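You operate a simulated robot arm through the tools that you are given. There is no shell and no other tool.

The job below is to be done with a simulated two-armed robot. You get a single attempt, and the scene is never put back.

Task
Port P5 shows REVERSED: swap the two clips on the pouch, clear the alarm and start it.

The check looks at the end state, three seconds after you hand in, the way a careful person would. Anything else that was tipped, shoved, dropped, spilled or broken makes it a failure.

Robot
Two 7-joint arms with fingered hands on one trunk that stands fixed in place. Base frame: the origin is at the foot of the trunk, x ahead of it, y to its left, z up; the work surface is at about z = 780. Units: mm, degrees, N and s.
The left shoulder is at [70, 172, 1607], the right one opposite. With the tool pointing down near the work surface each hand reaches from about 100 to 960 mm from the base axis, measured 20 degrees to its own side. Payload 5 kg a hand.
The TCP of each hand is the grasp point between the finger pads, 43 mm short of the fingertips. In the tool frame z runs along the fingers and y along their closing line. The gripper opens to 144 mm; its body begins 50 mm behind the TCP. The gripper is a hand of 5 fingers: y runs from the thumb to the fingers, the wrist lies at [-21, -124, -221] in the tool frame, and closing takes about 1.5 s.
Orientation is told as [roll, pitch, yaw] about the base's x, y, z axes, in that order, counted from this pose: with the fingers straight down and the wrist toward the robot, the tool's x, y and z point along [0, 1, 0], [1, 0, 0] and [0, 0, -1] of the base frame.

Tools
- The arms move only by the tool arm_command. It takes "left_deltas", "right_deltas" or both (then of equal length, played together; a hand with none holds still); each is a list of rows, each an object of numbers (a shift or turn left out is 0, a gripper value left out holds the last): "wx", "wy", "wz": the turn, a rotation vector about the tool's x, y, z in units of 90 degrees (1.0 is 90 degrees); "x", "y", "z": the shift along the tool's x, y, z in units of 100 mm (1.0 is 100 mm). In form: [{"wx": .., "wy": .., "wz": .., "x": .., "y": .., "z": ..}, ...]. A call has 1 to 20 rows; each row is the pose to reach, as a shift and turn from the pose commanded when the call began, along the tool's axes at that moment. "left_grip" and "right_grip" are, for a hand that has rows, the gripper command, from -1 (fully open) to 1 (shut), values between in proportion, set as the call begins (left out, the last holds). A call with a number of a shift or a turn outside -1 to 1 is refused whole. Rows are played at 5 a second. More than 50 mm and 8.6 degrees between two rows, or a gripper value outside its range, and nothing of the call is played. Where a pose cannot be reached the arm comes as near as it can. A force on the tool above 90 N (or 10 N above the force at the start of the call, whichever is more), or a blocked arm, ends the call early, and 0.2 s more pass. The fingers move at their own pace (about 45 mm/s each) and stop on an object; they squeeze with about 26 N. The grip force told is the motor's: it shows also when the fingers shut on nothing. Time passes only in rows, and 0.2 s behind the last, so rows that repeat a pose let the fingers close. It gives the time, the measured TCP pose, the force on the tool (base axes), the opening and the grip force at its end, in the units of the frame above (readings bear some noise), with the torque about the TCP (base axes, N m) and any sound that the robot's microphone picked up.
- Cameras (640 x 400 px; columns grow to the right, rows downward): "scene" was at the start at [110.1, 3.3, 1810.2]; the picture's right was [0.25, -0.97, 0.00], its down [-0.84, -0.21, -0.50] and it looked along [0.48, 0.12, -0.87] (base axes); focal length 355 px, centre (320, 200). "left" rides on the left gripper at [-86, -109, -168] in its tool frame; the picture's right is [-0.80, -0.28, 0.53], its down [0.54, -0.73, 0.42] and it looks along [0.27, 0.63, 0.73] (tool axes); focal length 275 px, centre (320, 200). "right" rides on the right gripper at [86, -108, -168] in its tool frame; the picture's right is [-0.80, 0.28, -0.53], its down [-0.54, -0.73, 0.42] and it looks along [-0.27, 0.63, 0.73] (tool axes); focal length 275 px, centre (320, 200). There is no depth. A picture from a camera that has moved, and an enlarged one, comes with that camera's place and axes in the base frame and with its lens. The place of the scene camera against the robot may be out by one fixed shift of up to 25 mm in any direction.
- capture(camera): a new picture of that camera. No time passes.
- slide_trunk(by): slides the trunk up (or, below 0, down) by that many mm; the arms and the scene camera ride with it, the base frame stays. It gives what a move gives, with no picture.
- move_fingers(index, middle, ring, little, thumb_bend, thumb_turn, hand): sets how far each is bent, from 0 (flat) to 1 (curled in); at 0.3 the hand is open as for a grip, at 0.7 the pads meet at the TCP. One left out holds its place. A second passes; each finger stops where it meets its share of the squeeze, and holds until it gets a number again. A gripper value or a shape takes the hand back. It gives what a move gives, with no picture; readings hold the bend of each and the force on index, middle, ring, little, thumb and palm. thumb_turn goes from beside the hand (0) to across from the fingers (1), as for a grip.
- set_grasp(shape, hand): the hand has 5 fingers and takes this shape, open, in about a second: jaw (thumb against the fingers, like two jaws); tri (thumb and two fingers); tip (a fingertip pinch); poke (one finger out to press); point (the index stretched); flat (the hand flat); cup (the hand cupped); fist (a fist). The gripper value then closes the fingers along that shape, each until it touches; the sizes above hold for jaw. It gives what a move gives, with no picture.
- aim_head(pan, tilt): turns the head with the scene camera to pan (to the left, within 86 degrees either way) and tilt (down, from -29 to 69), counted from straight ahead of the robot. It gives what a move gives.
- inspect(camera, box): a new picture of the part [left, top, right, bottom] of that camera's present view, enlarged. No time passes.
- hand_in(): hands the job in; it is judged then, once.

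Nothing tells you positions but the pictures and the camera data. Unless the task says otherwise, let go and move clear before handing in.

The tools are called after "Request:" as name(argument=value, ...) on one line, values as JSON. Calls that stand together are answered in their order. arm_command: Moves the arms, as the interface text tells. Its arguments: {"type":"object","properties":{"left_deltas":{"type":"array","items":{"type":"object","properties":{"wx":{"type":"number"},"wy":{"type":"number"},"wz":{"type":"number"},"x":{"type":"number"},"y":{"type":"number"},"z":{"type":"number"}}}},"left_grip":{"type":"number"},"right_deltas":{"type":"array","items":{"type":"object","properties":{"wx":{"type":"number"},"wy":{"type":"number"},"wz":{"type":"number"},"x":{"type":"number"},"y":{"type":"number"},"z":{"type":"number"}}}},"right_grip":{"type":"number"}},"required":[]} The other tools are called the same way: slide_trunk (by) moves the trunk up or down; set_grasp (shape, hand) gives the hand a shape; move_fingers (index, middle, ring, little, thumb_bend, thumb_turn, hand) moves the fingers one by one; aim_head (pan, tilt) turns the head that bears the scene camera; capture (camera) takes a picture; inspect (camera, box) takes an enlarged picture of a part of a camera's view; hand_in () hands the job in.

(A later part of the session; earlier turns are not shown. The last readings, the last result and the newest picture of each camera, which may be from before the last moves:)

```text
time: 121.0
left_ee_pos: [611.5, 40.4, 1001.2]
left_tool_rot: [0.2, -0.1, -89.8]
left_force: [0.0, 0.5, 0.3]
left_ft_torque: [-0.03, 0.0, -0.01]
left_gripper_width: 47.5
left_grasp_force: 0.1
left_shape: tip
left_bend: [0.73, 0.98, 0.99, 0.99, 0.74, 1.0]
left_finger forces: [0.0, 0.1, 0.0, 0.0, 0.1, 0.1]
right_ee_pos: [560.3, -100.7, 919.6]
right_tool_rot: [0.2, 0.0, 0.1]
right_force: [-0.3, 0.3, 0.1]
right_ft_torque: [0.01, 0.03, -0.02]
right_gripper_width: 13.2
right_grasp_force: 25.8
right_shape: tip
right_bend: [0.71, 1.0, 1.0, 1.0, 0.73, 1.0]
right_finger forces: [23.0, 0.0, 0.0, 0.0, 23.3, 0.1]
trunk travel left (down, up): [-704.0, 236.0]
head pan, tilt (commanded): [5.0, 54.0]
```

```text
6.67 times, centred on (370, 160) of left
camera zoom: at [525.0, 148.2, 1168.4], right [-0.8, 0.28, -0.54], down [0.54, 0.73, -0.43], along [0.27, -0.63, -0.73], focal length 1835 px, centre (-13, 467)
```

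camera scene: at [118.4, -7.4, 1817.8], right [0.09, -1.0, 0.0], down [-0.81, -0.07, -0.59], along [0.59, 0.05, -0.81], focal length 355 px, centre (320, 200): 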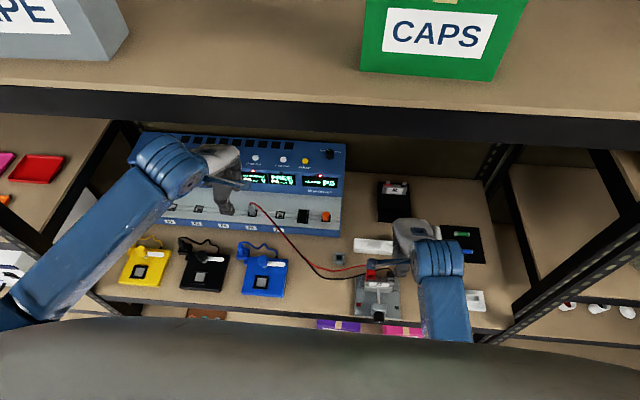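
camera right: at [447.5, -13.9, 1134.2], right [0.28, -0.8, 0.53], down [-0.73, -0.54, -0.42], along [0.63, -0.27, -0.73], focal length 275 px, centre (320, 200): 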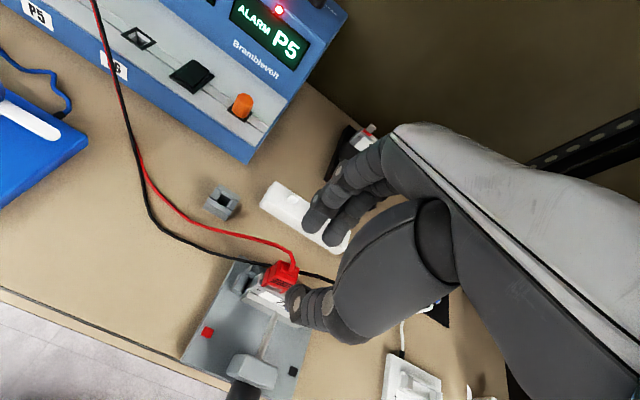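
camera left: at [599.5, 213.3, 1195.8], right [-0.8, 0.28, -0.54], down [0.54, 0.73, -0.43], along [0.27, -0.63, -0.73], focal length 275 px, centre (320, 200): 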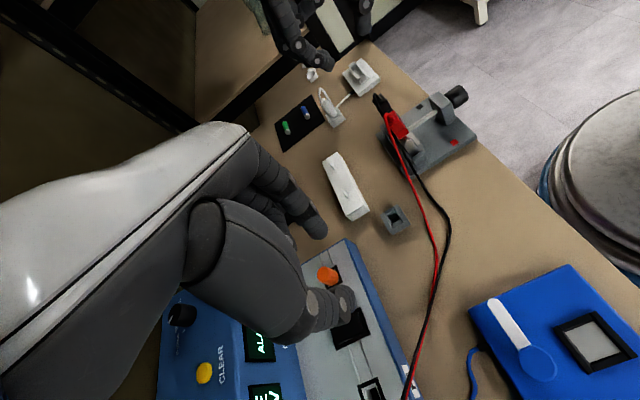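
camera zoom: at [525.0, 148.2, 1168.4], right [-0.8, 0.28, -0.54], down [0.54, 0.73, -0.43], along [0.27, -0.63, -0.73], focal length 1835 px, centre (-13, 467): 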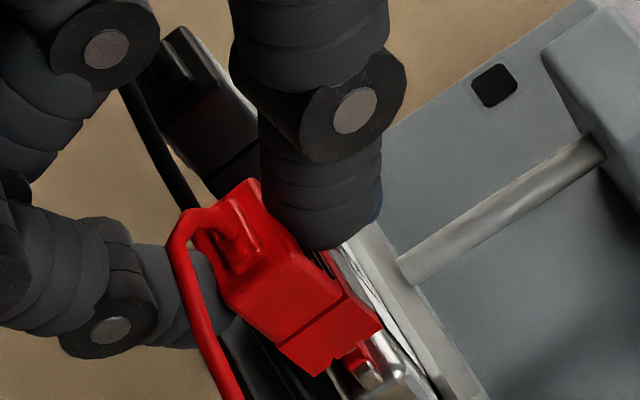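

Gripped firmly. I lift it off the tab and measure its attitude in the hand.

Request:
arm_command(right_deltas=[{"z": -0.1}, {"z": -0.2}, {"z": -0.3}, {"z": -0.4}])

Request:
inspect(camera="right", box=[264, 226, 328, 276])

Request:
inspect(camera="left", box=[340, 120, 390, 170])

Request:
inspect(camera="left", box=[350, 140, 410, 190])

```text
time: 122.0
left_ee_pos: [610.1, 38.4, 1001.6]
left_tool_rot: [0.1, -0.2, -89.7]
left_force: [0.6, 0.2, -0.4]
left_ft_torque: [0.02, 0.02, -0.01]
left_gripper_width: 47.6
left_grasp_force: 0.1
left_shape: tip
left_bend: [0.73, 0.98, 0.99, 0.99, 0.74, 1.0]
left_finger forces: [0.0, 0.0, 0.1, 0.1, 0.1, 0.1]
right_ee_pos: [557.8, -100.6, 960.6]
right_tool_rot: [0.1, 0.0, 0.1]
right_force: [-0.1, 0.0, -0.5]
right_ft_torque: [0.02, 0.0, 0.0]
right_gripper_width: 13.1
right_grasp_force: 26.0
right_shape: tip
right_bend: [0.71, 1.0, 1.0, 1.0, 0.73, 1.0]
right_finger forces: [23.4, 0.1, 0.1, 0.0, 23.4, 0.1]
trunk travel left (down, up): [-704.0, 236.0]
head pan, tilt (commanded): [5.0, 54.0]
```

```text
8.00 times, centred on (296, 251) of right
camera zoom: at [449.8, -14.5, 1128.8], right [0.29, -0.8, 0.53], down [-0.73, -0.54, -0.42], along [0.63, -0.27, -0.73], focal length 2202 px, centre (512, -208)
```

zoom: 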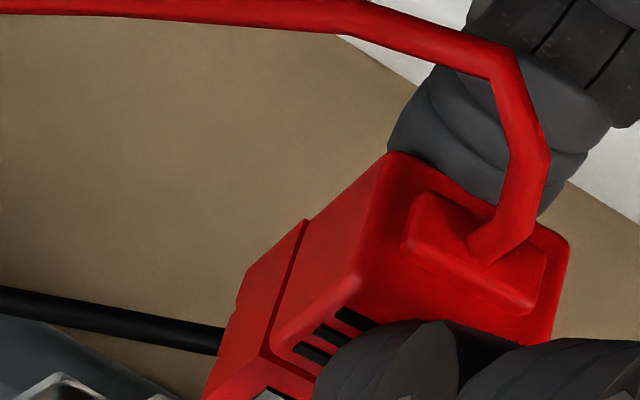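

```text
8.00 times, centred on (365, 145) of left
camera zoom: at [524.9, 148.2, 1168.4], right [-0.8, 0.28, -0.54], down [0.54, 0.73, -0.42], along [0.27, -0.63, -0.73], focal length 2202 px, centre (-40, 640)
```

zoom: 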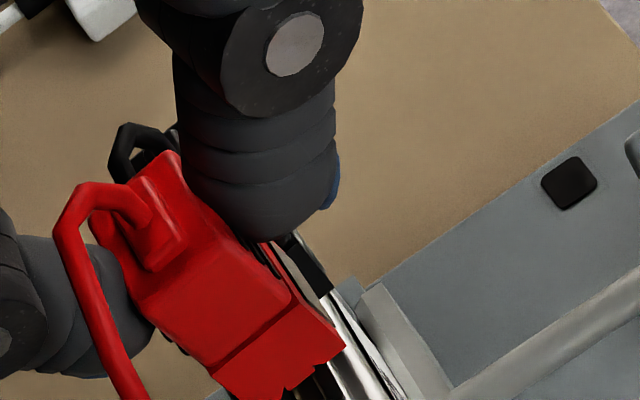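

```text
8.00 times, centred on (380, 165) of left
camera zoom: at [524.9, 148.2, 1168.4], right [-0.8, 0.28, -0.54], down [0.54, 0.73, -0.42], along [0.27, -0.63, -0.73], focal length 2202 px, centre (-160, 480)
```

zoom: 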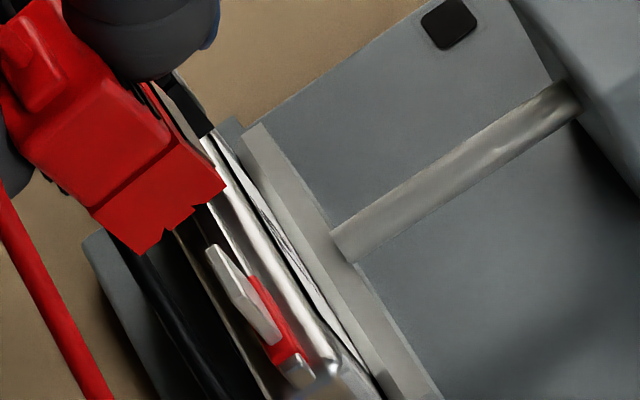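

Request:
inspect(camera="scene", box=[200, 150, 350, 250])

Request:
capture(camera="left")

```text
4.00 times, centred on (275, 200) of scene
camera zoom: at [118.3, -6.7, 1817.7], right [0.09, -1.0, 0.0], down [-0.81, -0.07, -0.59], along [0.59, 0.05, -0.81], focal length 1421 px, centre (500, 200)
```

zoom: 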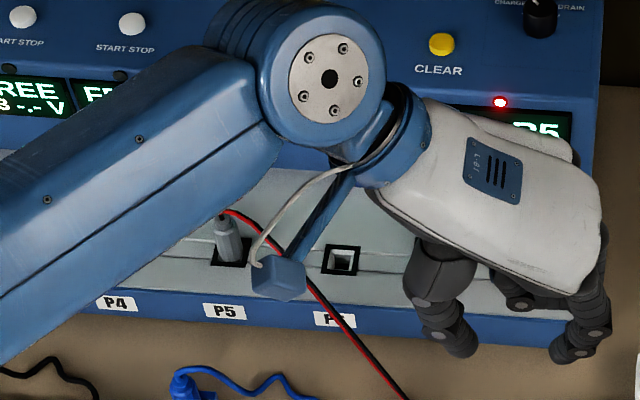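

```text
taken
camera left: at [524.9, 148.2, 1168.4], right [-0.8, 0.28, -0.54], down [0.54, 0.73, -0.42], along [0.27, -0.63, -0.73], focal length 275 px, centre (320, 200)
```

left: 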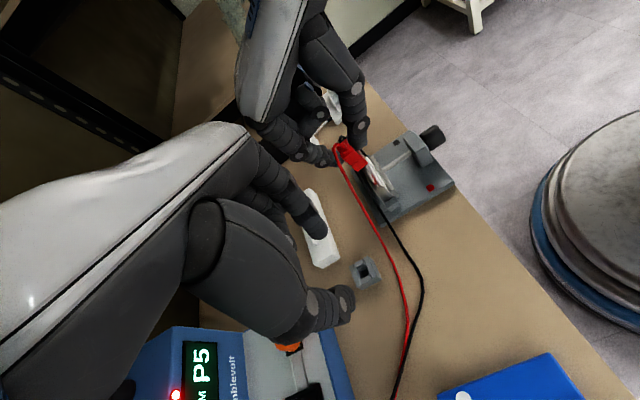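

I try to correct the clip's attitude by a small yaw and pitch of the hand at this height, and see if the arm can reach it.

Request:
arm_command(right_deltas=[{"wz": 0.02, "wx": -0.02}, {"wz": 0.04, "wx": -0.04}, {"wz": 0.05, "wx": -0.05, "y": -0.05}, {"wz": 0.05, "wx": -0.05, "y": -0.05}])

Request:
inspect(camera="right", box=[264, 226, 328, 276])

Request:
inspect(camera="left", box=[350, 130, 410, 180])

```text
time: 123.0
left_ee_pos: [618.6, 38.1, 996.9]
left_tool_rot: [-0.4, -0.1, -89.8]
left_force: [-1.1, 0.1, -0.4]
left_ft_torque: [0.0, -0.02, -0.02]
left_gripper_width: 47.6
left_grasp_force: 0.0
left_shape: tip
left_bend: [0.73, 0.98, 0.99, 0.99, 0.74, 1.0]
left_finger forces: [0.0, 0.0, 0.0, 0.1, 0.1, 0.0]
right_ee_pos: [572.1, -117.0, 961.5]
right_tool_rot: [-1.1, -5.3, -4.1]
right_force: [-0.9, -0.3, -0.3]
right_ft_torque: [0.0, 0.01, -0.01]
right_gripper_width: 13.2
right_grasp_force: 26.1
right_shape: tip
right_bend: [0.71, 1.0, 1.0, 1.0, 0.73, 1.0]
right_finger forces: [23.4, 0.1, 0.1, 0.0, 23.4, 0.0]
trunk travel left (down, up): [-704.0, 236.0]
head pan, tilt (commanded): [5.0, 54.0]
```

```text
8.00 times, centred on (296, 251) of right
camera zoom: at [456.0, -18.4, 1116.7], right [0.18, -0.8, 0.57], down [-0.72, -0.5, -0.48], along [0.67, -0.33, -0.67], focal length 2202 px, centre (512, -208)
```

zoom: 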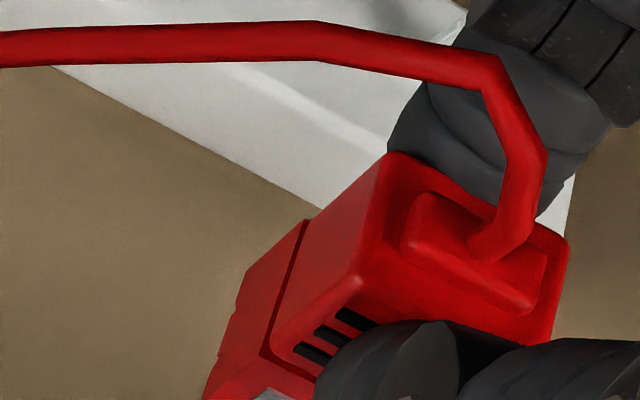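

```text
8.00 times, centred on (380, 155) of left
camera zoom: at [533.0, 146.9, 1164.0], right [-0.8, 0.28, -0.53], down [0.54, 0.73, -0.43], along [0.27, -0.63, -0.73], focal length 2202 px, centre (-160, 560)
```

zoom: 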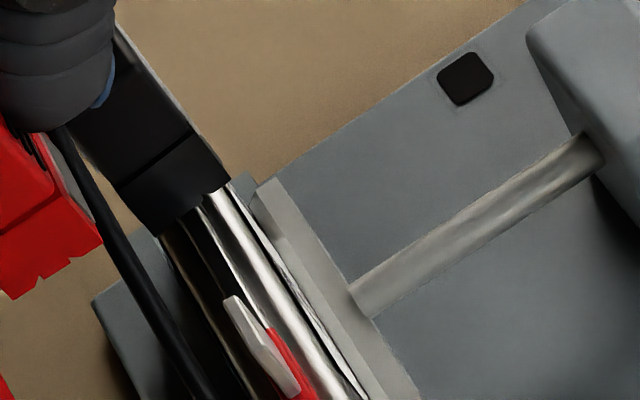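

The arm is being pushed out of place at that attitude, so I undo it right away and look.

Request:
arm_command(right_deltas=[{"wz": -0.02, "wx": 0.02, "y": 0.02}, {"wz": -0.04, "wx": 0.04, "y": 0.04}, {"wz": -0.05, "wx": 0.05, "y": 0.05}])

Request:
capture(camera="scene")

Request:
capture(camera="right")

```text
time: 123.8
left_ee_pos: [613.1, 39.5, 1002.2]
left_tool_rot: [0.0, -0.3, -89.8]
left_force: [0.6, -0.1, -0.5]
left_ft_torque: [0.03, 0.04, 0.0]
left_gripper_width: 47.4
left_grasp_force: 0.1
left_shape: tip
left_bend: [0.73, 0.98, 0.99, 0.99, 0.74, 1.0]
left_finger forces: [0.0, 0.0, 0.0, 0.0, 0.0, 0.1]
right_ee_pos: [561.3, -99.7, 960.9]
right_tool_rot: [0.2, 0.0, 0.1]
right_force: [0.6, -0.9, -0.2]
right_ft_torque: [0.03, 0.07, -0.01]
right_gripper_width: 13.4
right_grasp_force: 26.1
right_shape: tip
right_bend: [0.71, 1.0, 1.0, 1.0, 0.73, 1.0]
right_finger forces: [23.4, 0.1, 0.0, 0.0, 23.3, 0.0]
trunk travel left (down, up): [-704.0, 236.0]
head pan, tilt (commanded): [5.0, 54.0]
```

```text
taken
camera scene: at [120.0, -7.3, 1817.9], right [0.09, -1.0, 0.0], down [-0.81, -0.07, -0.59], along [0.58, 0.05, -0.81], focal length 355 px, centre (320, 200)
```

scene: 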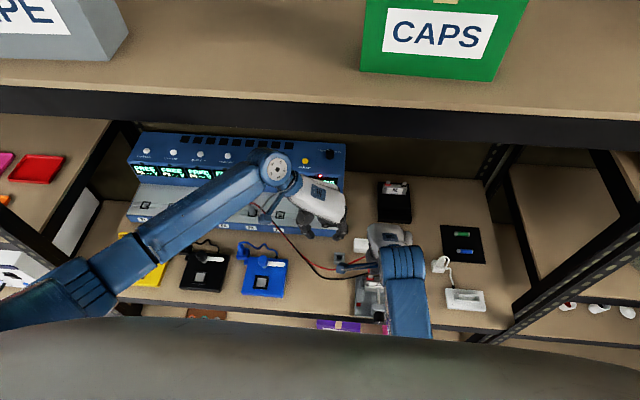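

```text
taken
camera right: at [452.6, -14.9, 1129.2], right [0.29, -0.8, 0.53], down [-0.73, -0.54, -0.42], along [0.63, -0.26, -0.73], focal length 275 px, centre (320, 200)
```

right: 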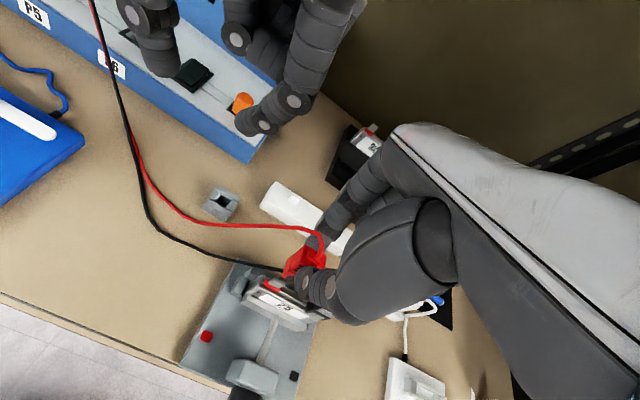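

Restored. To understand the clip's jaw, I raise it clear and roll the hand so the clip's underside faces the left camera.

Request:
arm_command(right_deltas=[{"z": -0.2, "x": -0.1}, {"z": -0.4, "x": -0.2}, {"z": -0.6, "x": -0.3}, {"z": -0.75, "x": -0.4}])

Request:
arm_command(right_deltas=[{"wy": 0.08}, {"wy": 0.16}, {"wy": 0.24}, {"wy": 0.32}, {"wy": 0.4}, {"wy": 0.48}])

Request:
capture(camera="left")

Request:
capture(camera="scene")

```text
time: 124.8
left_ee_pos: [611.5, 39.1, 1002.4]
left_tool_rot: [0.1, -0.3, -89.8]
left_force: [-1.0, -0.8, 0.9]
left_ft_torque: [0.03, -0.01, -0.01]
left_gripper_width: 47.5
left_grasp_force: 0.1
left_shape: tip
left_bend: [0.73, 0.98, 0.99, 0.99, 0.74, 1.0]
left_finger forces: [0.0, 0.0, 0.0, 0.0, 0.0, 0.0]
right_ee_pos: [558.3, -141.9, 1038.6]
right_tool_rot: [0.2, 0.0, 0.1]
right_force: [0.0, -0.3, -0.2]
right_ft_torque: [0.03, -0.02, -0.02]
right_gripper_width: 13.4
right_grasp_force: 26.5
right_shape: tip
right_bend: [0.71, 1.0, 1.0, 1.0, 0.73, 1.0]
right_finger forces: [23.3, 0.1, 0.1, 0.0, 23.3, 0.0]
trunk travel left (down, up): [-704.0, 236.0]
head pan, tilt (commanded): [5.0, 54.0]
```

```text
time: 126.2
left_ee_pos: [611.0, 38.7, 1002.8]
left_tool_rot: [0.2, -0.3, -89.8]
left_force: [0.9, 0.8, 0.1]
left_ft_torque: [0.0, -0.02, -0.01]
left_gripper_width: 47.3
left_grasp_force: 0.0
left_shape: tip
left_bend: [0.73, 0.98, 0.99, 0.99, 0.74, 1.0]
left_finger forces: [0.1, 0.0, 0.0, 0.1, 0.1, 0.0]
right_ee_pos: [559.3, -142.0, 1035.8]
right_tool_rot: [43.6, 0.1, 0.1]
right_force: [-0.4, 0.2, 0.1]
right_ft_torque: [0.01, 0.0, 0.0]
right_gripper_width: 13.3
right_grasp_force: 26.2
right_shape: tip
right_bend: [0.71, 1.0, 1.0, 1.0, 0.73, 1.0]
right_finger forces: [23.3, 0.0, 0.1, 0.1, 23.3, 0.0]
trunk travel left (down, up): [-704.0, 236.0]
head pan, tilt (commanded): [5.0, 54.0]
```

```text
taken
camera left: at [524.9, 147.4, 1168.5], right [-0.8, 0.28, -0.54], down [0.54, 0.73, -0.42], along [0.27, -0.63, -0.73], focal length 275 px, centre (320, 200)
```

left: 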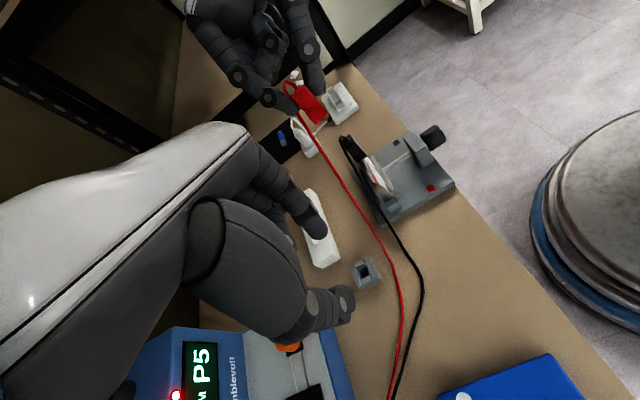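

```text
taken
camera scene: at [118.5, -8.0, 1817.8], right [0.09, -1.0, 0.0], down [-0.81, -0.07, -0.59], along [0.59, 0.05, -0.81], focal length 355 px, centre (320, 200)
```

scene: 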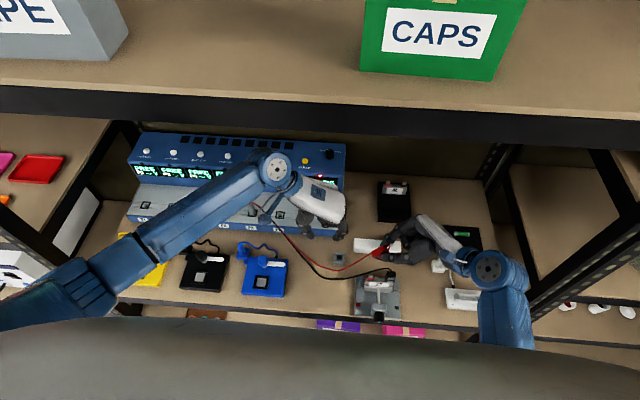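

Request:
arm_command(right_deltas=[{"wy": 0.08}, {"wy": 0.16}, {"wy": 0.24}, {"wy": 0.3}])

Request:
inspect(camera="left", box=[260, 60, 360, 140])

Request:
inspect(camera="left", box=[284, 78, 334, 118])

Request:
inspect(camera="right", box=[260, 220, 360, 290])

```text
time: 127.2
left_ee_pos: [610.7, 40.1, 1001.7]
left_tool_rot: [0.1, -0.2, -89.8]
left_force: [1.0, 0.0, 0.7]
left_ft_torque: [-0.02, -0.01, 0.02]
left_gripper_width: 47.4
left_grasp_force: 0.0
left_shape: tip
left_bend: [0.73, 0.98, 0.99, 0.99, 0.74, 1.0]
left_finger forces: [0.0, 0.0, 0.0, 0.0, 0.0, 0.0]
right_ee_pos: [559.8, -142.1, 1035.6]
right_tool_rot: [70.4, 0.0, 0.1]
right_force: [-0.9, -0.1, -0.9]
right_ft_torque: [-0.05, 0.0, 0.0]
right_gripper_width: 13.2
right_grasp_force: 26.2
right_shape: tip
right_bend: [0.71, 1.0, 1.0, 1.0, 0.73, 1.0]
right_finger forces: [23.3, 0.0, 0.0, 0.0, 23.4, 0.0]
trunk travel left (down, up): [-704.0, 236.0]
head pan, tilt (commanded): [5.0, 54.0]
```

```text
5.00 times, centred on (310, 100) of left
camera zoom: at [525.1, 148.0, 1168.3], right [-0.8, 0.28, -0.54], down [0.54, 0.73, -0.42], along [0.27, -0.63, -0.73], focal length 1376 px, centre (370, 700)
```

zoom: 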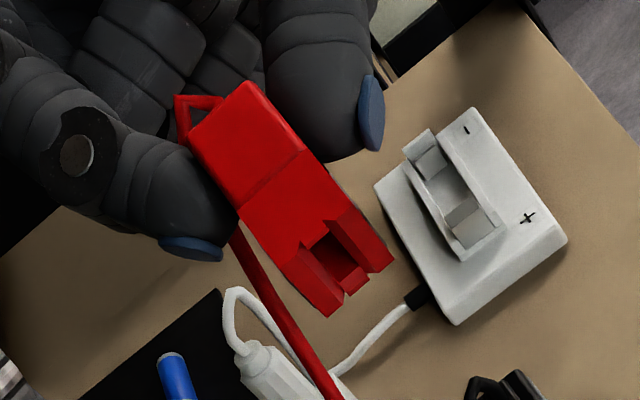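

```text
10.00 times, centred on (309, 98) of left
camera zoom: at [525.1, 148.0, 1168.3], right [-0.8, 0.28, -0.54], down [0.54, 0.73, -0.42], along [0.27, -0.63, -0.73], focal length 2753 px, centre (430, 1220)
```

zoom: 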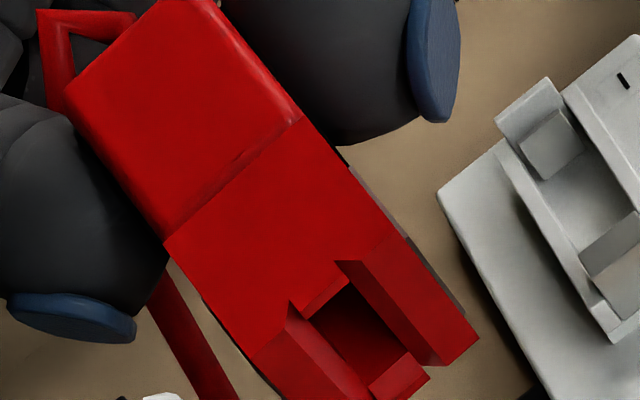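

```text
5.71 times, centred on (310, 255) of right
camera zoom: at [451.6, -270.4, 1173.8], right [0.28, -0.77, -0.57], down [-0.73, 0.22, -0.65], along [0.63, 0.6, -0.5], focal length 1573 px, centre (377, -114)
```

zoom: 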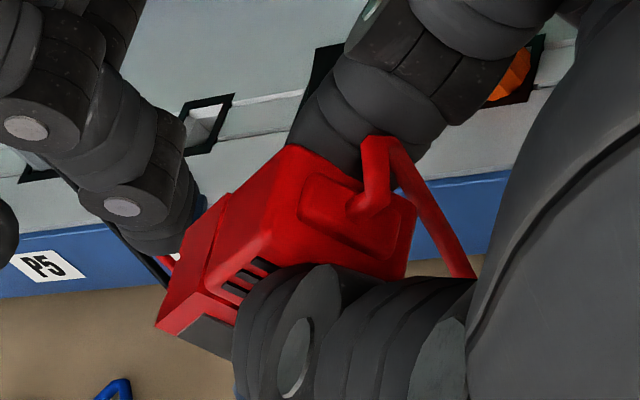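

Now I can see it: the clip's underside has a 6 mm wide pocket between two jaw plates, so the tab fits loosely and the key is pushing it fully home. I roll the hand back upright and return over the left tab.

Request:
arm_command(right_deltas=[{"wy": -0.08}, {"wy": -0.16}, {"wy": -0.24}, {"wy": -0.32}, {"wy": -0.4}, {"wy": -0.48}, {"wy": -0.56}, {"wy": -0.64}, {"wy": -0.72}, {"wy": -0.78}])

Request:
arm_command(right_deltas=[{"z": 0.2}, {"z": 0.4}, {"z": 0.6}, {"z": 0.6, "x": 0.2}, {"z": 0.6, "x": 0.4}])

Request:
inspect(camera="left", box=[340, 120, 420, 190])

Request:
inspect(camera="right", box=[230, 220, 340, 300])

```text
time: 129.4
left_ee_pos: [610.8, 39.9, 1001.6]
left_tool_rot: [0.2, -0.2, -89.9]
left_force: [0.2, 0.5, 0.3]
left_ft_torque: [0.01, -0.02, 0.0]
left_gripper_width: 47.4
left_grasp_force: 0.1
left_shape: tip
left_bend: [0.73, 0.98, 0.99, 0.99, 0.74, 1.0]
left_finger forces: [0.0, 0.1, 0.1, 0.0, 0.0, 0.1]
right_ee_pos: [560.4, -140.7, 1036.1]
right_tool_rot: [0.1, 0.1, 0.0]
right_force: [0.4, -0.1, -0.6]
right_ft_torque: [-0.01, -0.04, 0.01]
right_gripper_width: 13.4
right_grasp_force: 25.9
right_shape: tip
right_bend: [0.71, 1.0, 1.0, 1.0, 0.73, 1.0]
right_finger forces: [23.2, 0.0, 0.0, 0.1, 23.2, 0.0]
trunk travel left (down, up): [-704.0, 236.0]
head pan, tilt (commanded): [5.0, 54.0]
```

```text
time: 130.6
left_ee_pos: [611.9, 40.5, 1001.6]
left_tool_rot: [0.1, -0.2, -89.9]
left_force: [0.3, 0.0, 0.3]
left_ft_torque: [-0.02, -0.02, -0.01]
left_gripper_width: 47.6
left_grasp_force: 0.2
left_shape: tip
left_bend: [0.73, 0.98, 0.99, 0.99, 0.74, 1.0]
left_finger forces: [0.0, 0.1, 0.1, 0.0, 0.0, 0.1]
right_ee_pos: [559.6, -101.0, 977.0]
right_tool_rot: [0.1, 0.1, 0.1]
right_force: [-0.3, 0.9, -0.4]
right_ft_torque: [-0.05, -0.01, 0.03]
right_gripper_width: 13.3
right_grasp_force: 26.3
right_shape: tip
right_bend: [0.71, 1.0, 1.0, 1.0, 0.73, 1.0]
right_finger forces: [23.2, 0.0, 0.1, 0.1, 23.1, 0.0]
trunk travel left (down, up): [-704.0, 236.0]
head pan, tilt (commanded): [5.0, 54.0]
```

```text
5.71 times, centred on (380, 155) of left
camera zoom: at [525.0, 149.5, 1168.2], right [-0.8, 0.28, -0.54], down [0.54, 0.73, -0.43], along [0.27, -0.63, -0.73], focal length 1573 px, centre (-23, 457)
```

zoom: 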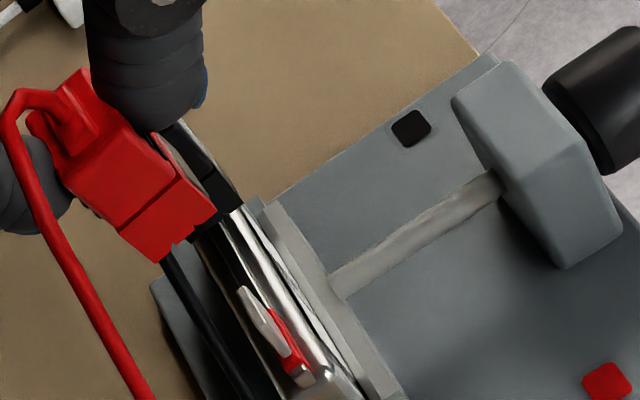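

```text
5.00 times, centred on (285, 260) of right
camera zoom: at [451.7, -13.8, 1144.6], right [0.29, -0.8, 0.53], down [-0.73, -0.54, -0.42], along [0.63, -0.27, -0.73], focal length 1376 px, centre (495, -100)
```

zoom: 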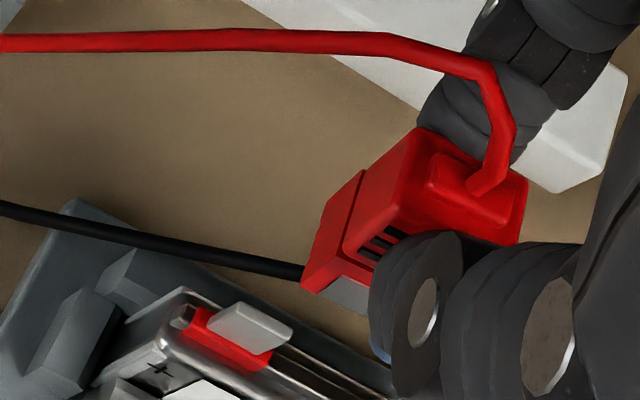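

Request:
inspect(camera="left", box=[344, 128, 384, 164])

Request:
inspect(camera="right", box=[250, 244, 314, 292])

Request:
inspect(camera="left", box=[356, 144, 396, 180])

```text
11.11 times, centred on (364, 146) of left
camera zoom: at [525.0, 149.5, 1168.2], right [-0.8, 0.28, -0.54], down [0.54, 0.73, -0.43], along [0.27, -0.63, -0.73], focal length 3059 px, centre (-169, 800)
```

zoom: 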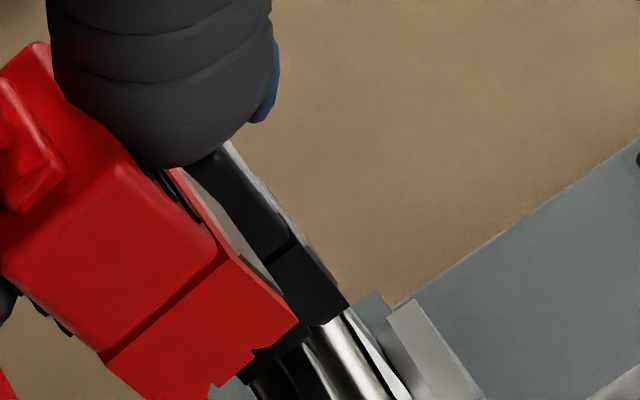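

```text
8.33 times, centred on (282, 268) of right
camera zoom: at [451.7, -13.8, 1144.6], right [0.29, -0.8, 0.53], down [-0.73, -0.54, -0.42], along [0.63, -0.27, -0.73], focal length 2294 px, centre (637, -367)
```

zoom: 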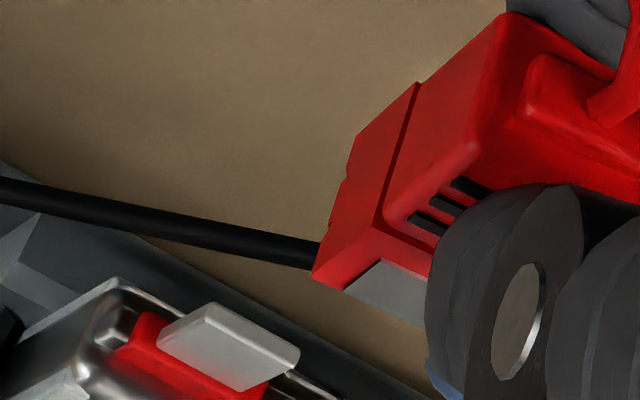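

```text
11.11 times, centred on (376, 162) of left
camera zoom: at [525.0, 149.5, 1168.2], right [-0.8, 0.28, -0.54], down [0.54, 0.73, -0.43], along [0.27, -0.63, -0.73], focal length 3059 px, centre (-302, 622)
```

zoom: 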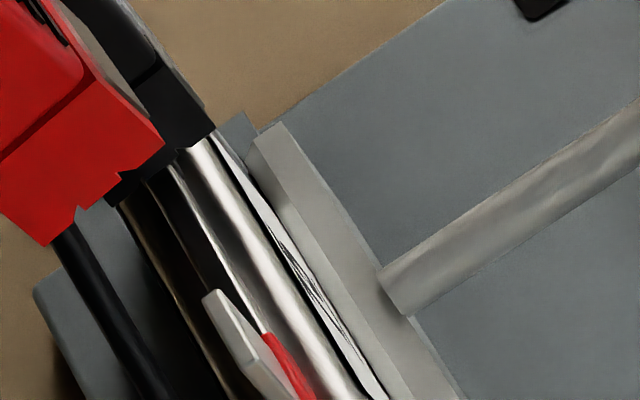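

Request:
arm_command(right_deltas=[{"z": 0.12, "y": -0.015}, {"z": 0.24, "y": -0.015}, {"z": 0.36, "y": -0.015}, {"z": 0.41, "y": -0.015}])

Request:
inspect(camera="left", box=[364, 150, 404, 186])

Request:
inspect(camera="right", box=[260, 244, 324, 292])

```text
time: 131.6
left_ee_pos: [610.9, 40.0, 1001.7]
left_tool_rot: [0.2, -0.2, -89.8]
left_force: [1.0, -0.8, 0.3]
left_ft_torque: [0.0, -0.01, 0.0]
left_gripper_width: 47.3
left_grasp_force: 0.1
left_shape: tip
left_bend: [0.73, 0.98, 0.99, 0.99, 0.74, 1.0]
left_finger forces: [0.0, 0.0, 0.0, 0.0, 0.0, 0.0]
right_ee_pos: [556.5, -100.8, 937.3]
right_tool_rot: [0.0, 0.0, 0.2]
right_force: [0.3, -0.2, 0.2]
right_ft_torque: [0.0, -0.01, 0.0]
right_gripper_width: 13.1
right_grasp_force: 25.5
right_shape: tip
right_bend: [0.71, 1.0, 1.0, 1.0, 0.73, 1.0]
right_finger forces: [23.3, 0.0, 0.0, 0.1, 23.1, 0.1]
trunk travel left (down, up): [-704.0, 236.0]
head pan, tilt (commanded): [5.0, 54.0]
```

```text
11.11 times, centred on (384, 168) of left
camera zoom: at [524.8, 148.1, 1168.4], right [-0.8, 0.28, -0.54], down [0.54, 0.73, -0.42], along [0.27, -0.63, -0.73], focal length 3059 px, centre (-391, 556)
```

zoom: 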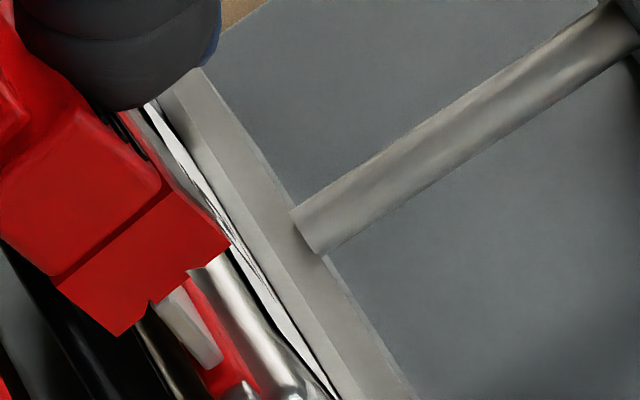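

```text
8.33 times, centred on (292, 268) of right
camera zoom: at [449.2, -15.6, 1104.1], right [0.29, -0.8, 0.53], down [-0.73, -0.54, -0.42], along [0.63, -0.27, -0.73], focal length 2294 px, centre (553, -367)
```

zoom: 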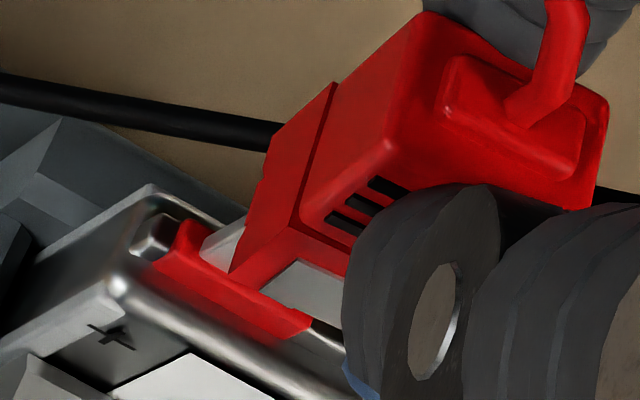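

Request:
arm_command(right_deltas=[{"y": 0.011}, {"y": 0.011, "z": 0.03}, {"y": 0.011, "z": 0.05}])

Request:
inspect(camera="left", box=[368, 154, 400, 184])

Request:
inspect(camera="right", box=[270, 250, 310, 284])

```text
time: 132.4
left_ee_pos: [611.5, 41.0, 1000.9]
left_tool_rot: [0.1, -0.2, -89.8]
left_force: [-0.7, 0.4, -1.0]
left_ft_torque: [0.0, 0.02, 0.02]
left_gripper_width: 47.6
left_grasp_force: 0.0
left_shape: tip
left_bend: [0.73, 0.98, 0.99, 0.99, 0.74, 1.0]
left_finger forces: [0.1, 0.2, 0.0, 0.0, 0.0, 0.0]
right_ee_pos: [559.5, -101.6, 930.3]
right_tool_rot: [0.1, 0.1, 0.0]
right_force: [0.2, 0.2, 0.3]
right_ft_torque: [-0.01, -0.03, -0.01]
right_gripper_width: 13.4
right_grasp_force: 26.1
right_shape: tip
right_bend: [0.71, 1.0, 1.0, 1.0, 0.73, 1.0]
right_finger forces: [23.2, 0.0, 0.0, 0.0, 23.1, 0.0]
trunk travel left (down, up): [-704.0, 236.0]
head pan, tilt (commanded): [5.0, 54.0]
```

```text
13.33 times, centred on (384, 169) of left
camera zoom: at [524.9, 148.3, 1168.4], right [-0.8, 0.28, -0.54], down [0.54, 0.73, -0.43], along [0.27, -0.63, -0.73], focal length 3670 px, centre (-533, 613)
```

zoom: 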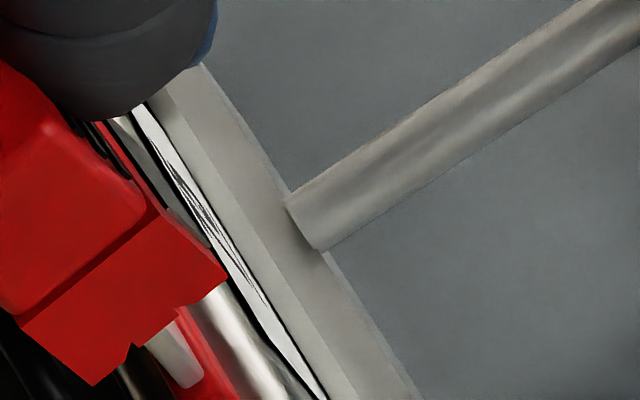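

```text
11.76 times, centred on (290, 267) of right
camera zoom: at [450.5, -15.3, 1098.0], right [0.29, -0.8, 0.53], down [-0.73, -0.54, -0.42], along [0.63, -0.27, -0.73], focal length 3238 px, centre (673, -588)
```

zoom: 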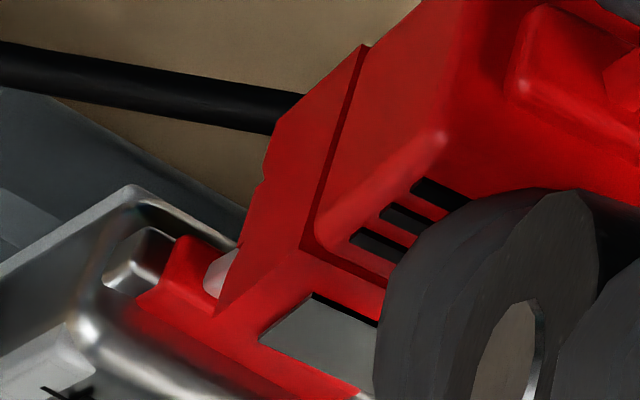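

The tab is entering the pocket centrally. I continue down in small steps until I feel the stop.

Request:
arm_command(right_deltas=[{"z": 0.03}, {"z": 0.06}])

Request:
arm_command(right_deltas=[{"z": 0.02}, {"z": 0.04}])

Request:
arm_command(right_deltas=[{"z": 0.015}, {"z": 0.025}])

Request:
inspect(camera="left", box=[368, 154, 400, 184])

Request:
inspect(camera="right", box=[270, 250, 310, 284])

```text
time: 133.0
left_ee_pos: [611.2, 39.5, 1002.2]
left_tool_rot: [0.1, -0.1, -89.8]
left_force: [-0.5, 0.8, -0.7]
left_ft_torque: [0.0, 0.02, -0.04]
left_gripper_width: 47.4
left_grasp_force: 0.0
left_shape: tip
left_bend: [0.73, 0.98, 0.99, 0.99, 0.74, 1.0]
left_finger forces: [0.1, 0.1, 0.0, 0.0, 0.0, 0.1]
right_ee_pos: [557.9, -102.9, 924.4]
right_tool_rot: [0.1, 0.0, 0.1]
right_force: [0.7, 0.2, -0.1]
right_ft_torque: [0.04, 0.02, -0.02]
right_gripper_width: 13.2
right_grasp_force: 26.0
right_shape: tip
right_bend: [0.71, 1.0, 1.0, 1.0, 0.73, 1.0]
right_finger forces: [23.2, 0.0, 0.0, 0.0, 23.4, 0.0]
trunk travel left (down, up): [-704.0, 236.0]
head pan, tilt (commanded): [5.0, 54.0]
```

```text
time: 133.6
left_ee_pos: [611.2, 40.0, 1002.6]
left_tool_rot: [0.1, -0.2, -89.8]
left_force: [-0.5, 0.4, -0.6]
left_ft_torque: [0.01, 0.03, -0.01]
left_gripper_width: 47.4
left_grasp_force: 0.1
left_shape: tip
left_bend: [0.73, 0.98, 0.99, 0.99, 0.74, 1.0]
left_finger forces: [0.0, 0.0, 0.0, 0.0, 0.0, 0.1]
right_ee_pos: [558.8, -101.3, 920.6]
right_tool_rot: [0.1, 0.1, 0.1]
right_force: [-0.5, 0.2, 2.5]
right_ft_torque: [-0.01, 0.07, -0.01]
right_gripper_width: 13.2
right_grasp_force: 26.0
right_shape: tip
right_bend: [0.71, 1.0, 1.0, 1.0, 0.73, 1.0]
right_finger forces: [23.4, 0.0, 0.0, 0.1, 23.9, 0.0]
trunk travel left (down, up): [-704.0, 236.0]
head pan, tilt (commanded): [5.0, 54.0]
```

```text
time: 134.2
left_ee_pos: [612.5, 41.0, 1002.0]
left_tool_rot: [0.1, -0.2, -89.7]
left_force: [-0.4, 0.2, -0.5]
left_ft_torque: [0.01, -0.02, 0.02]
left_gripper_width: 47.6
left_grasp_force: 0.0
left_shape: tip
left_bend: [0.73, 0.98, 0.99, 0.99, 0.74, 1.0]
left_finger forces: [0.0, 0.0, 0.0, 0.0, 0.0, 0.1]
right_ee_pos: [558.8, -101.1, 918.0]
right_tool_rot: [0.1, 0.0, 0.0]
right_force: [-0.2, -0.2, 1.6]
right_ft_torque: [0.0, 0.0, 0.03]
right_gripper_width: 13.3
right_grasp_force: 26.1
right_shape: tip
right_bend: [0.71, 1.0, 1.0, 1.0, 0.73, 1.0]
right_finger forces: [23.5, 0.0, 0.0, 0.1, 23.6, 0.1]
trunk travel left (down, up): [-704.0, 236.0]
head pan, tilt (commanded): [5.0, 54.0]
```

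```text
13.33 times, centred on (384, 169) of left
camera zoom: at [524.9, 148.3, 1168.4], right [-0.8, 0.28, -0.54], down [0.54, 0.73, -0.43], along [0.27, -0.63, -0.73], focal length 3670 px, centre (-533, 613)
```

zoom: 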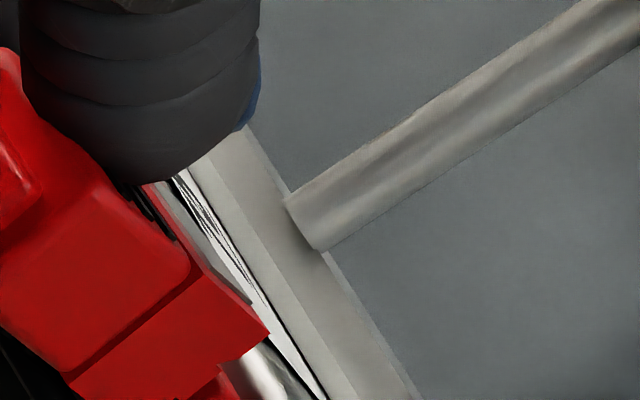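

```text
11.76 times, centred on (290, 267) of right
camera zoom: at [450.6, -15.5, 1085.6], right [0.29, -0.8, 0.53], down [-0.72, -0.54, -0.42], along [0.63, -0.27, -0.73], focal length 3238 px, centre (673, -588)
```

zoom: 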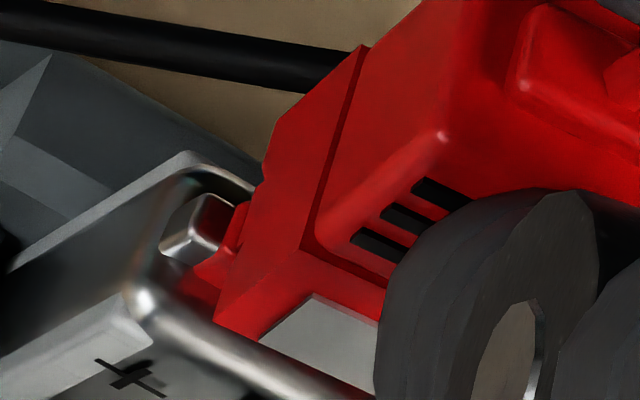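

Request:
arm_command(right_deltas=[{"z": 0.01}, {"z": 0.02}])

Request:
arm_command(right_deltas=[{"z": 0.01}, {"z": 0.02}])

Request:
arm_command(right_deltas=[{"z": 0.01}, {"z": 0.02}])

Request:
inspect(camera="right", box=[270, 250, 310, 284])

```text
time: 134.8
left_ee_pos: [610.2, 40.8, 1001.4]
left_tool_rot: [0.1, -0.2, -89.8]
left_force: [0.0, 0.1, -0.2]
left_ft_torque: [0.01, 0.0, 0.0]
left_gripper_width: 47.6
left_grasp_force: 0.1
left_shape: tip
left_bend: [0.73, 0.98, 0.99, 0.99, 0.74, 1.0]
left_finger forces: [0.0, 0.0, 0.1, 0.0, 0.0, 0.0]
right_ee_pos: [559.0, -102.9, 917.4]
right_tool_rot: [0.0, 0.0, 0.0]
right_force: [-0.4, 0.3, 2.7]
right_ft_torque: [-0.01, 0.06, -0.01]
right_gripper_width: 13.2
right_grasp_force: 25.9
right_shape: tip
right_bend: [0.71, 1.0, 1.0, 1.0, 0.73, 1.0]
right_finger forces: [23.3, 0.0, 0.1, 0.0, 24.4, 0.0]
trunk travel left (down, up): [-704.0, 236.0]
head pan, tilt (commanded): [5.0, 54.0]
```

```text
time: 135.4
left_ee_pos: [611.6, 40.3, 1002.8]
left_tool_rot: [0.1, -0.2, -89.8]
left_force: [0.9, -0.1, 0.7]
left_ft_torque: [-0.01, 0.03, -0.03]
left_gripper_width: 47.7
left_grasp_force: 0.0
left_shape: tip
left_bend: [0.73, 0.98, 0.99, 0.99, 0.74, 1.0]
left_finger forces: [0.0, 0.1, 0.1, 0.0, 0.0, 0.1]
right_ee_pos: [558.9, -101.0, 913.1]
right_tool_rot: [0.2, 0.0, 0.1]
right_force: [-0.3, -0.9, 5.3]
right_ft_torque: [-0.02, 0.02, -0.04]
right_gripper_width: 13.6
right_grasp_force: 25.9
right_shape: tip
right_bend: [0.71, 1.0, 1.0, 1.0, 0.73, 1.0]
right_finger forces: [23.6, 0.0, 0.1, 0.0, 24.8, 0.0]
trunk travel left (down, up): [-704.0, 236.0]
head pan, tilt (commanded): [5.0, 54.0]
```

```text
time: 136.0
left_ee_pos: [609.3, 40.9, 1002.9]
left_tool_rot: [0.2, -0.3, -89.8]
left_force: [0.0, -0.2, 0.2]
left_ft_torque: [0.0, 0.0, 0.01]
left_gripper_width: 47.4
left_grasp_force: 0.0
left_shape: tip
left_bend: [0.73, 0.98, 0.99, 0.99, 0.74, 1.0]
left_finger forces: [0.0, 0.0, 0.0, 0.1, 0.0, 0.0]
right_ee_pos: [559.7, -102.3, 913.2]
right_tool_rot: [0.1, -0.2, 0.1]
right_force: [-1.5, -2.2, 16.1]
right_ft_torque: [-0.01, 0.11, -0.03]
right_gripper_width: 13.8
right_grasp_force: 25.4
right_shape: tip
right_bend: [0.71, 1.0, 1.0, 1.0, 0.73, 1.0]
right_finger forces: [24.8, 0.0, 0.0, 0.0, 28.4, 0.0]
trunk travel left (down, up): [-704.0, 236.0]
head pan, tilt (commanded): [5.0, 54.0]
```

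```text
11.76 times, centred on (290, 267) of right
camera zoom: at [450.4, -15.6, 1081.3], right [0.28, -0.8, 0.53], down [-0.72, -0.54, -0.43], along [0.63, -0.27, -0.73], focal length 3238 px, centre (673, -588)
```

zoom: 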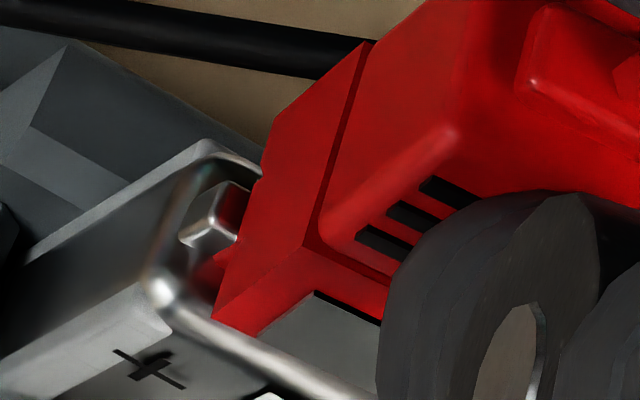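

I felt the hard stop (16 N), about 4 mm deeper than where I had released before, so the clips had not been fully home. I ease the pressure and release.

Request:
arm_command(right_deltas=[{"z": -0.01}, {"z": -0.015}])

Request:
arm_command(right_deltas=[{}, {}, {}, {}], right_grip=0.4)

Request:
inspect(camera="right", box=[260, 236, 330, 290])

Request:
inspect(camera="left", box=[350, 140, 410, 190])

```text
time: 136.6
left_ee_pos: [610.5, 40.8, 1001.5]
left_tool_rot: [0.1, -0.3, -89.8]
left_force: [-0.9, -1.4, 1.2]
left_ft_torque: [-0.02, -0.01, 0.03]
left_gripper_width: 47.7
left_grasp_force: 0.0
left_shape: tip
left_bend: [0.73, 0.98, 0.99, 0.99, 0.74, 1.0]
left_finger forces: [0.0, 0.0, 0.0, 0.0, 0.0, 0.1]
right_ee_pos: [558.8, -101.9, 914.6]
right_tool_rot: [0.0, 0.0, 0.1]
right_force: [-0.7, -0.4, 12.5]
right_ft_torque: [0.03, 0.03, -0.04]
right_gripper_width: 13.8
right_grasp_force: 26.1
right_shape: tip
right_bend: [0.71, 1.0, 1.0, 1.0, 0.73, 1.0]
right_finger forces: [25.4, 0.0, 0.0, 0.1, 27.0, 0.0]
trunk travel left (down, up): [-704.0, 236.0]
head pan, tilt (commanded): [5.0, 54.0]
```

```text
time: 137.6
left_ee_pos: [610.9, 40.1, 1002.9]
left_tool_rot: [0.0, -0.2, -89.8]
left_force: [0.6, -0.6, 0.3]
left_ft_torque: [-0.01, 0.0, 0.0]
left_gripper_width: 47.6
left_grasp_force: 0.1
left_shape: tip
left_bend: [0.73, 0.98, 0.99, 0.99, 0.74, 1.0]
left_finger forces: [0.0, 0.0, 0.1, 0.0, 0.1, 0.1]
right_ee_pos: [559.8, -101.2, 912.3]
right_tool_rot: [0.2, 0.1, 0.1]
right_force: [0.0, 0.3, 0.4]
right_ft_torque: [-0.01, 0.03, -0.01]
right_gripper_width: 42.7
right_grasp_force: 0.2
right_shape: tip
right_bend: [0.73, 0.98, 0.99, 0.99, 0.74, 1.0]
right_finger forces: [0.1, 0.0, 0.0, 0.1, 0.0, 0.0]
trunk travel left (down, up): [-704.0, 236.0]
head pan, tilt (commanded): [5.0, 54.0]
```

```text
7.41 times, centred on (295, 263) of right
camera zoom: at [451.3, -15.7, 1080.9], right [0.29, -0.8, 0.53], down [-0.73, -0.54, -0.42], along [0.63, -0.27, -0.73], focal length 2039 px, centre (505, -267)
```

zoom: 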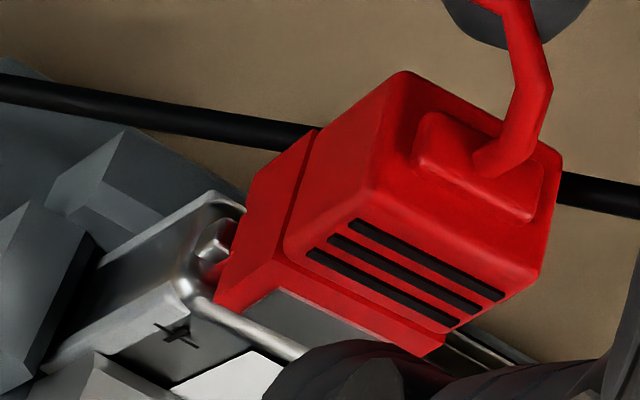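

```text
8.00 times, centred on (380, 165) of left
camera zoom: at [525.1, 148.2, 1168.3], right [-0.8, 0.28, -0.54], down [0.54, 0.73, -0.43], along [0.27, -0.63, -0.73], focal length 2202 px, centre (-160, 480)
```

zoom: 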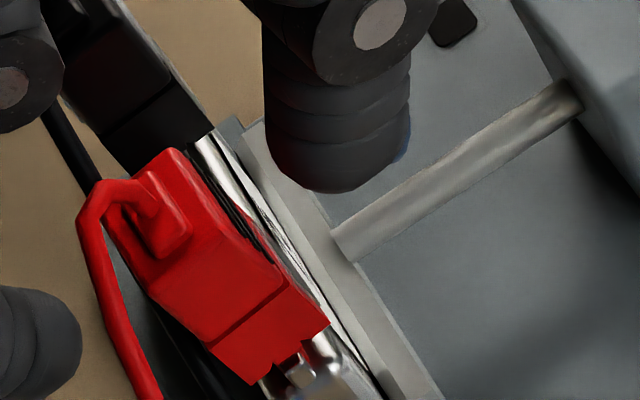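

Red looks straight and fully down. Now I do the same with the black clip: move over it, grip, and press to the stop.

Request:
arm_command(right_deltas=[{"z": -0.2}, {"z": -0.4}, {"z": -0.6}, {"z": -0.6, "x": -0.2, "y": -0.02}, {"z": -0.6, "x": -0.4, "y": -0.038}, {"z": -0.6, "x": -0.554, "y": -0.038}])

Request:
inspect(camera="right", box=[220, 200, 360, 310])

Request:
inspect(camera="left", box=[320, 100, 420, 190])

```text
time: 139.0
left_ee_pos: [612.2, 40.0, 1002.1]
left_tool_rot: [0.1, -0.2, -89.8]
left_force: [-0.4, 0.2, 0.1]
left_ft_torque: [-0.03, 0.0, -0.01]
left_gripper_width: 47.4
left_grasp_force: 0.1
left_shape: tip
left_bend: [0.73, 0.98, 0.99, 0.99, 0.74, 1.0]
left_finger forces: [0.1, 0.0, 0.1, 0.1, 0.0, 0.0]
right_ee_pos: [554.4, -157.6, 971.8]
right_tool_rot: [0.1, 0.1, 0.1]
right_force: [-0.7, 0.2, 0.4]
right_ft_torque: [-0.02, -0.01, 0.02]
right_gripper_width: 42.9
right_grasp_force: 0.1
right_shape: tip
right_bend: [0.73, 0.98, 0.99, 0.99, 0.74, 1.0]
right_finger forces: [0.0, 0.0, 0.0, 0.0, 0.1, 0.0]
trunk travel left (down, up): [-704.0, 236.0]
head pan, tilt (commanded): [5.0, 54.0]
```

```text
3.64 times, centred on (290, 255) of right
camera zoom: at [446.9, -71.4, 1140.9], right [0.29, -0.8, 0.53], down [-0.72, -0.54, -0.42], along [0.63, -0.26, -0.73], focal length 1001 px, centre (429, 0)
```

zoom: 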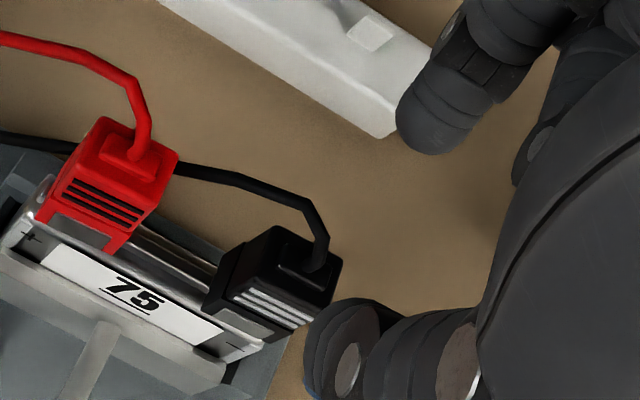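

```text
4.44 times, centred on (370, 145) of left
camera zoom: at [525.1, 148.1, 1168.3], right [-0.8, 0.28, -0.54], down [0.54, 0.73, -0.43], along [0.27, -0.63, -0.73], focal length 1224 px, centre (98, 444)
```

zoom: 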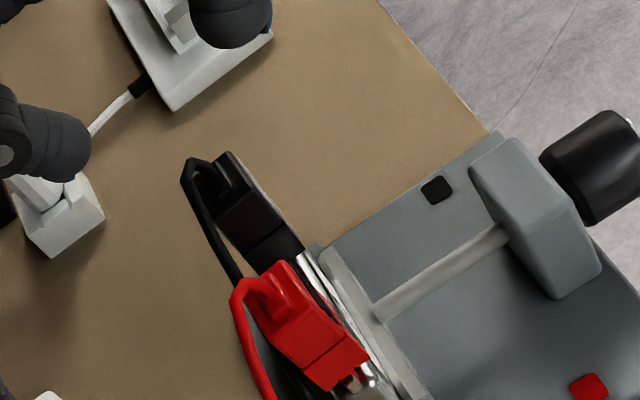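

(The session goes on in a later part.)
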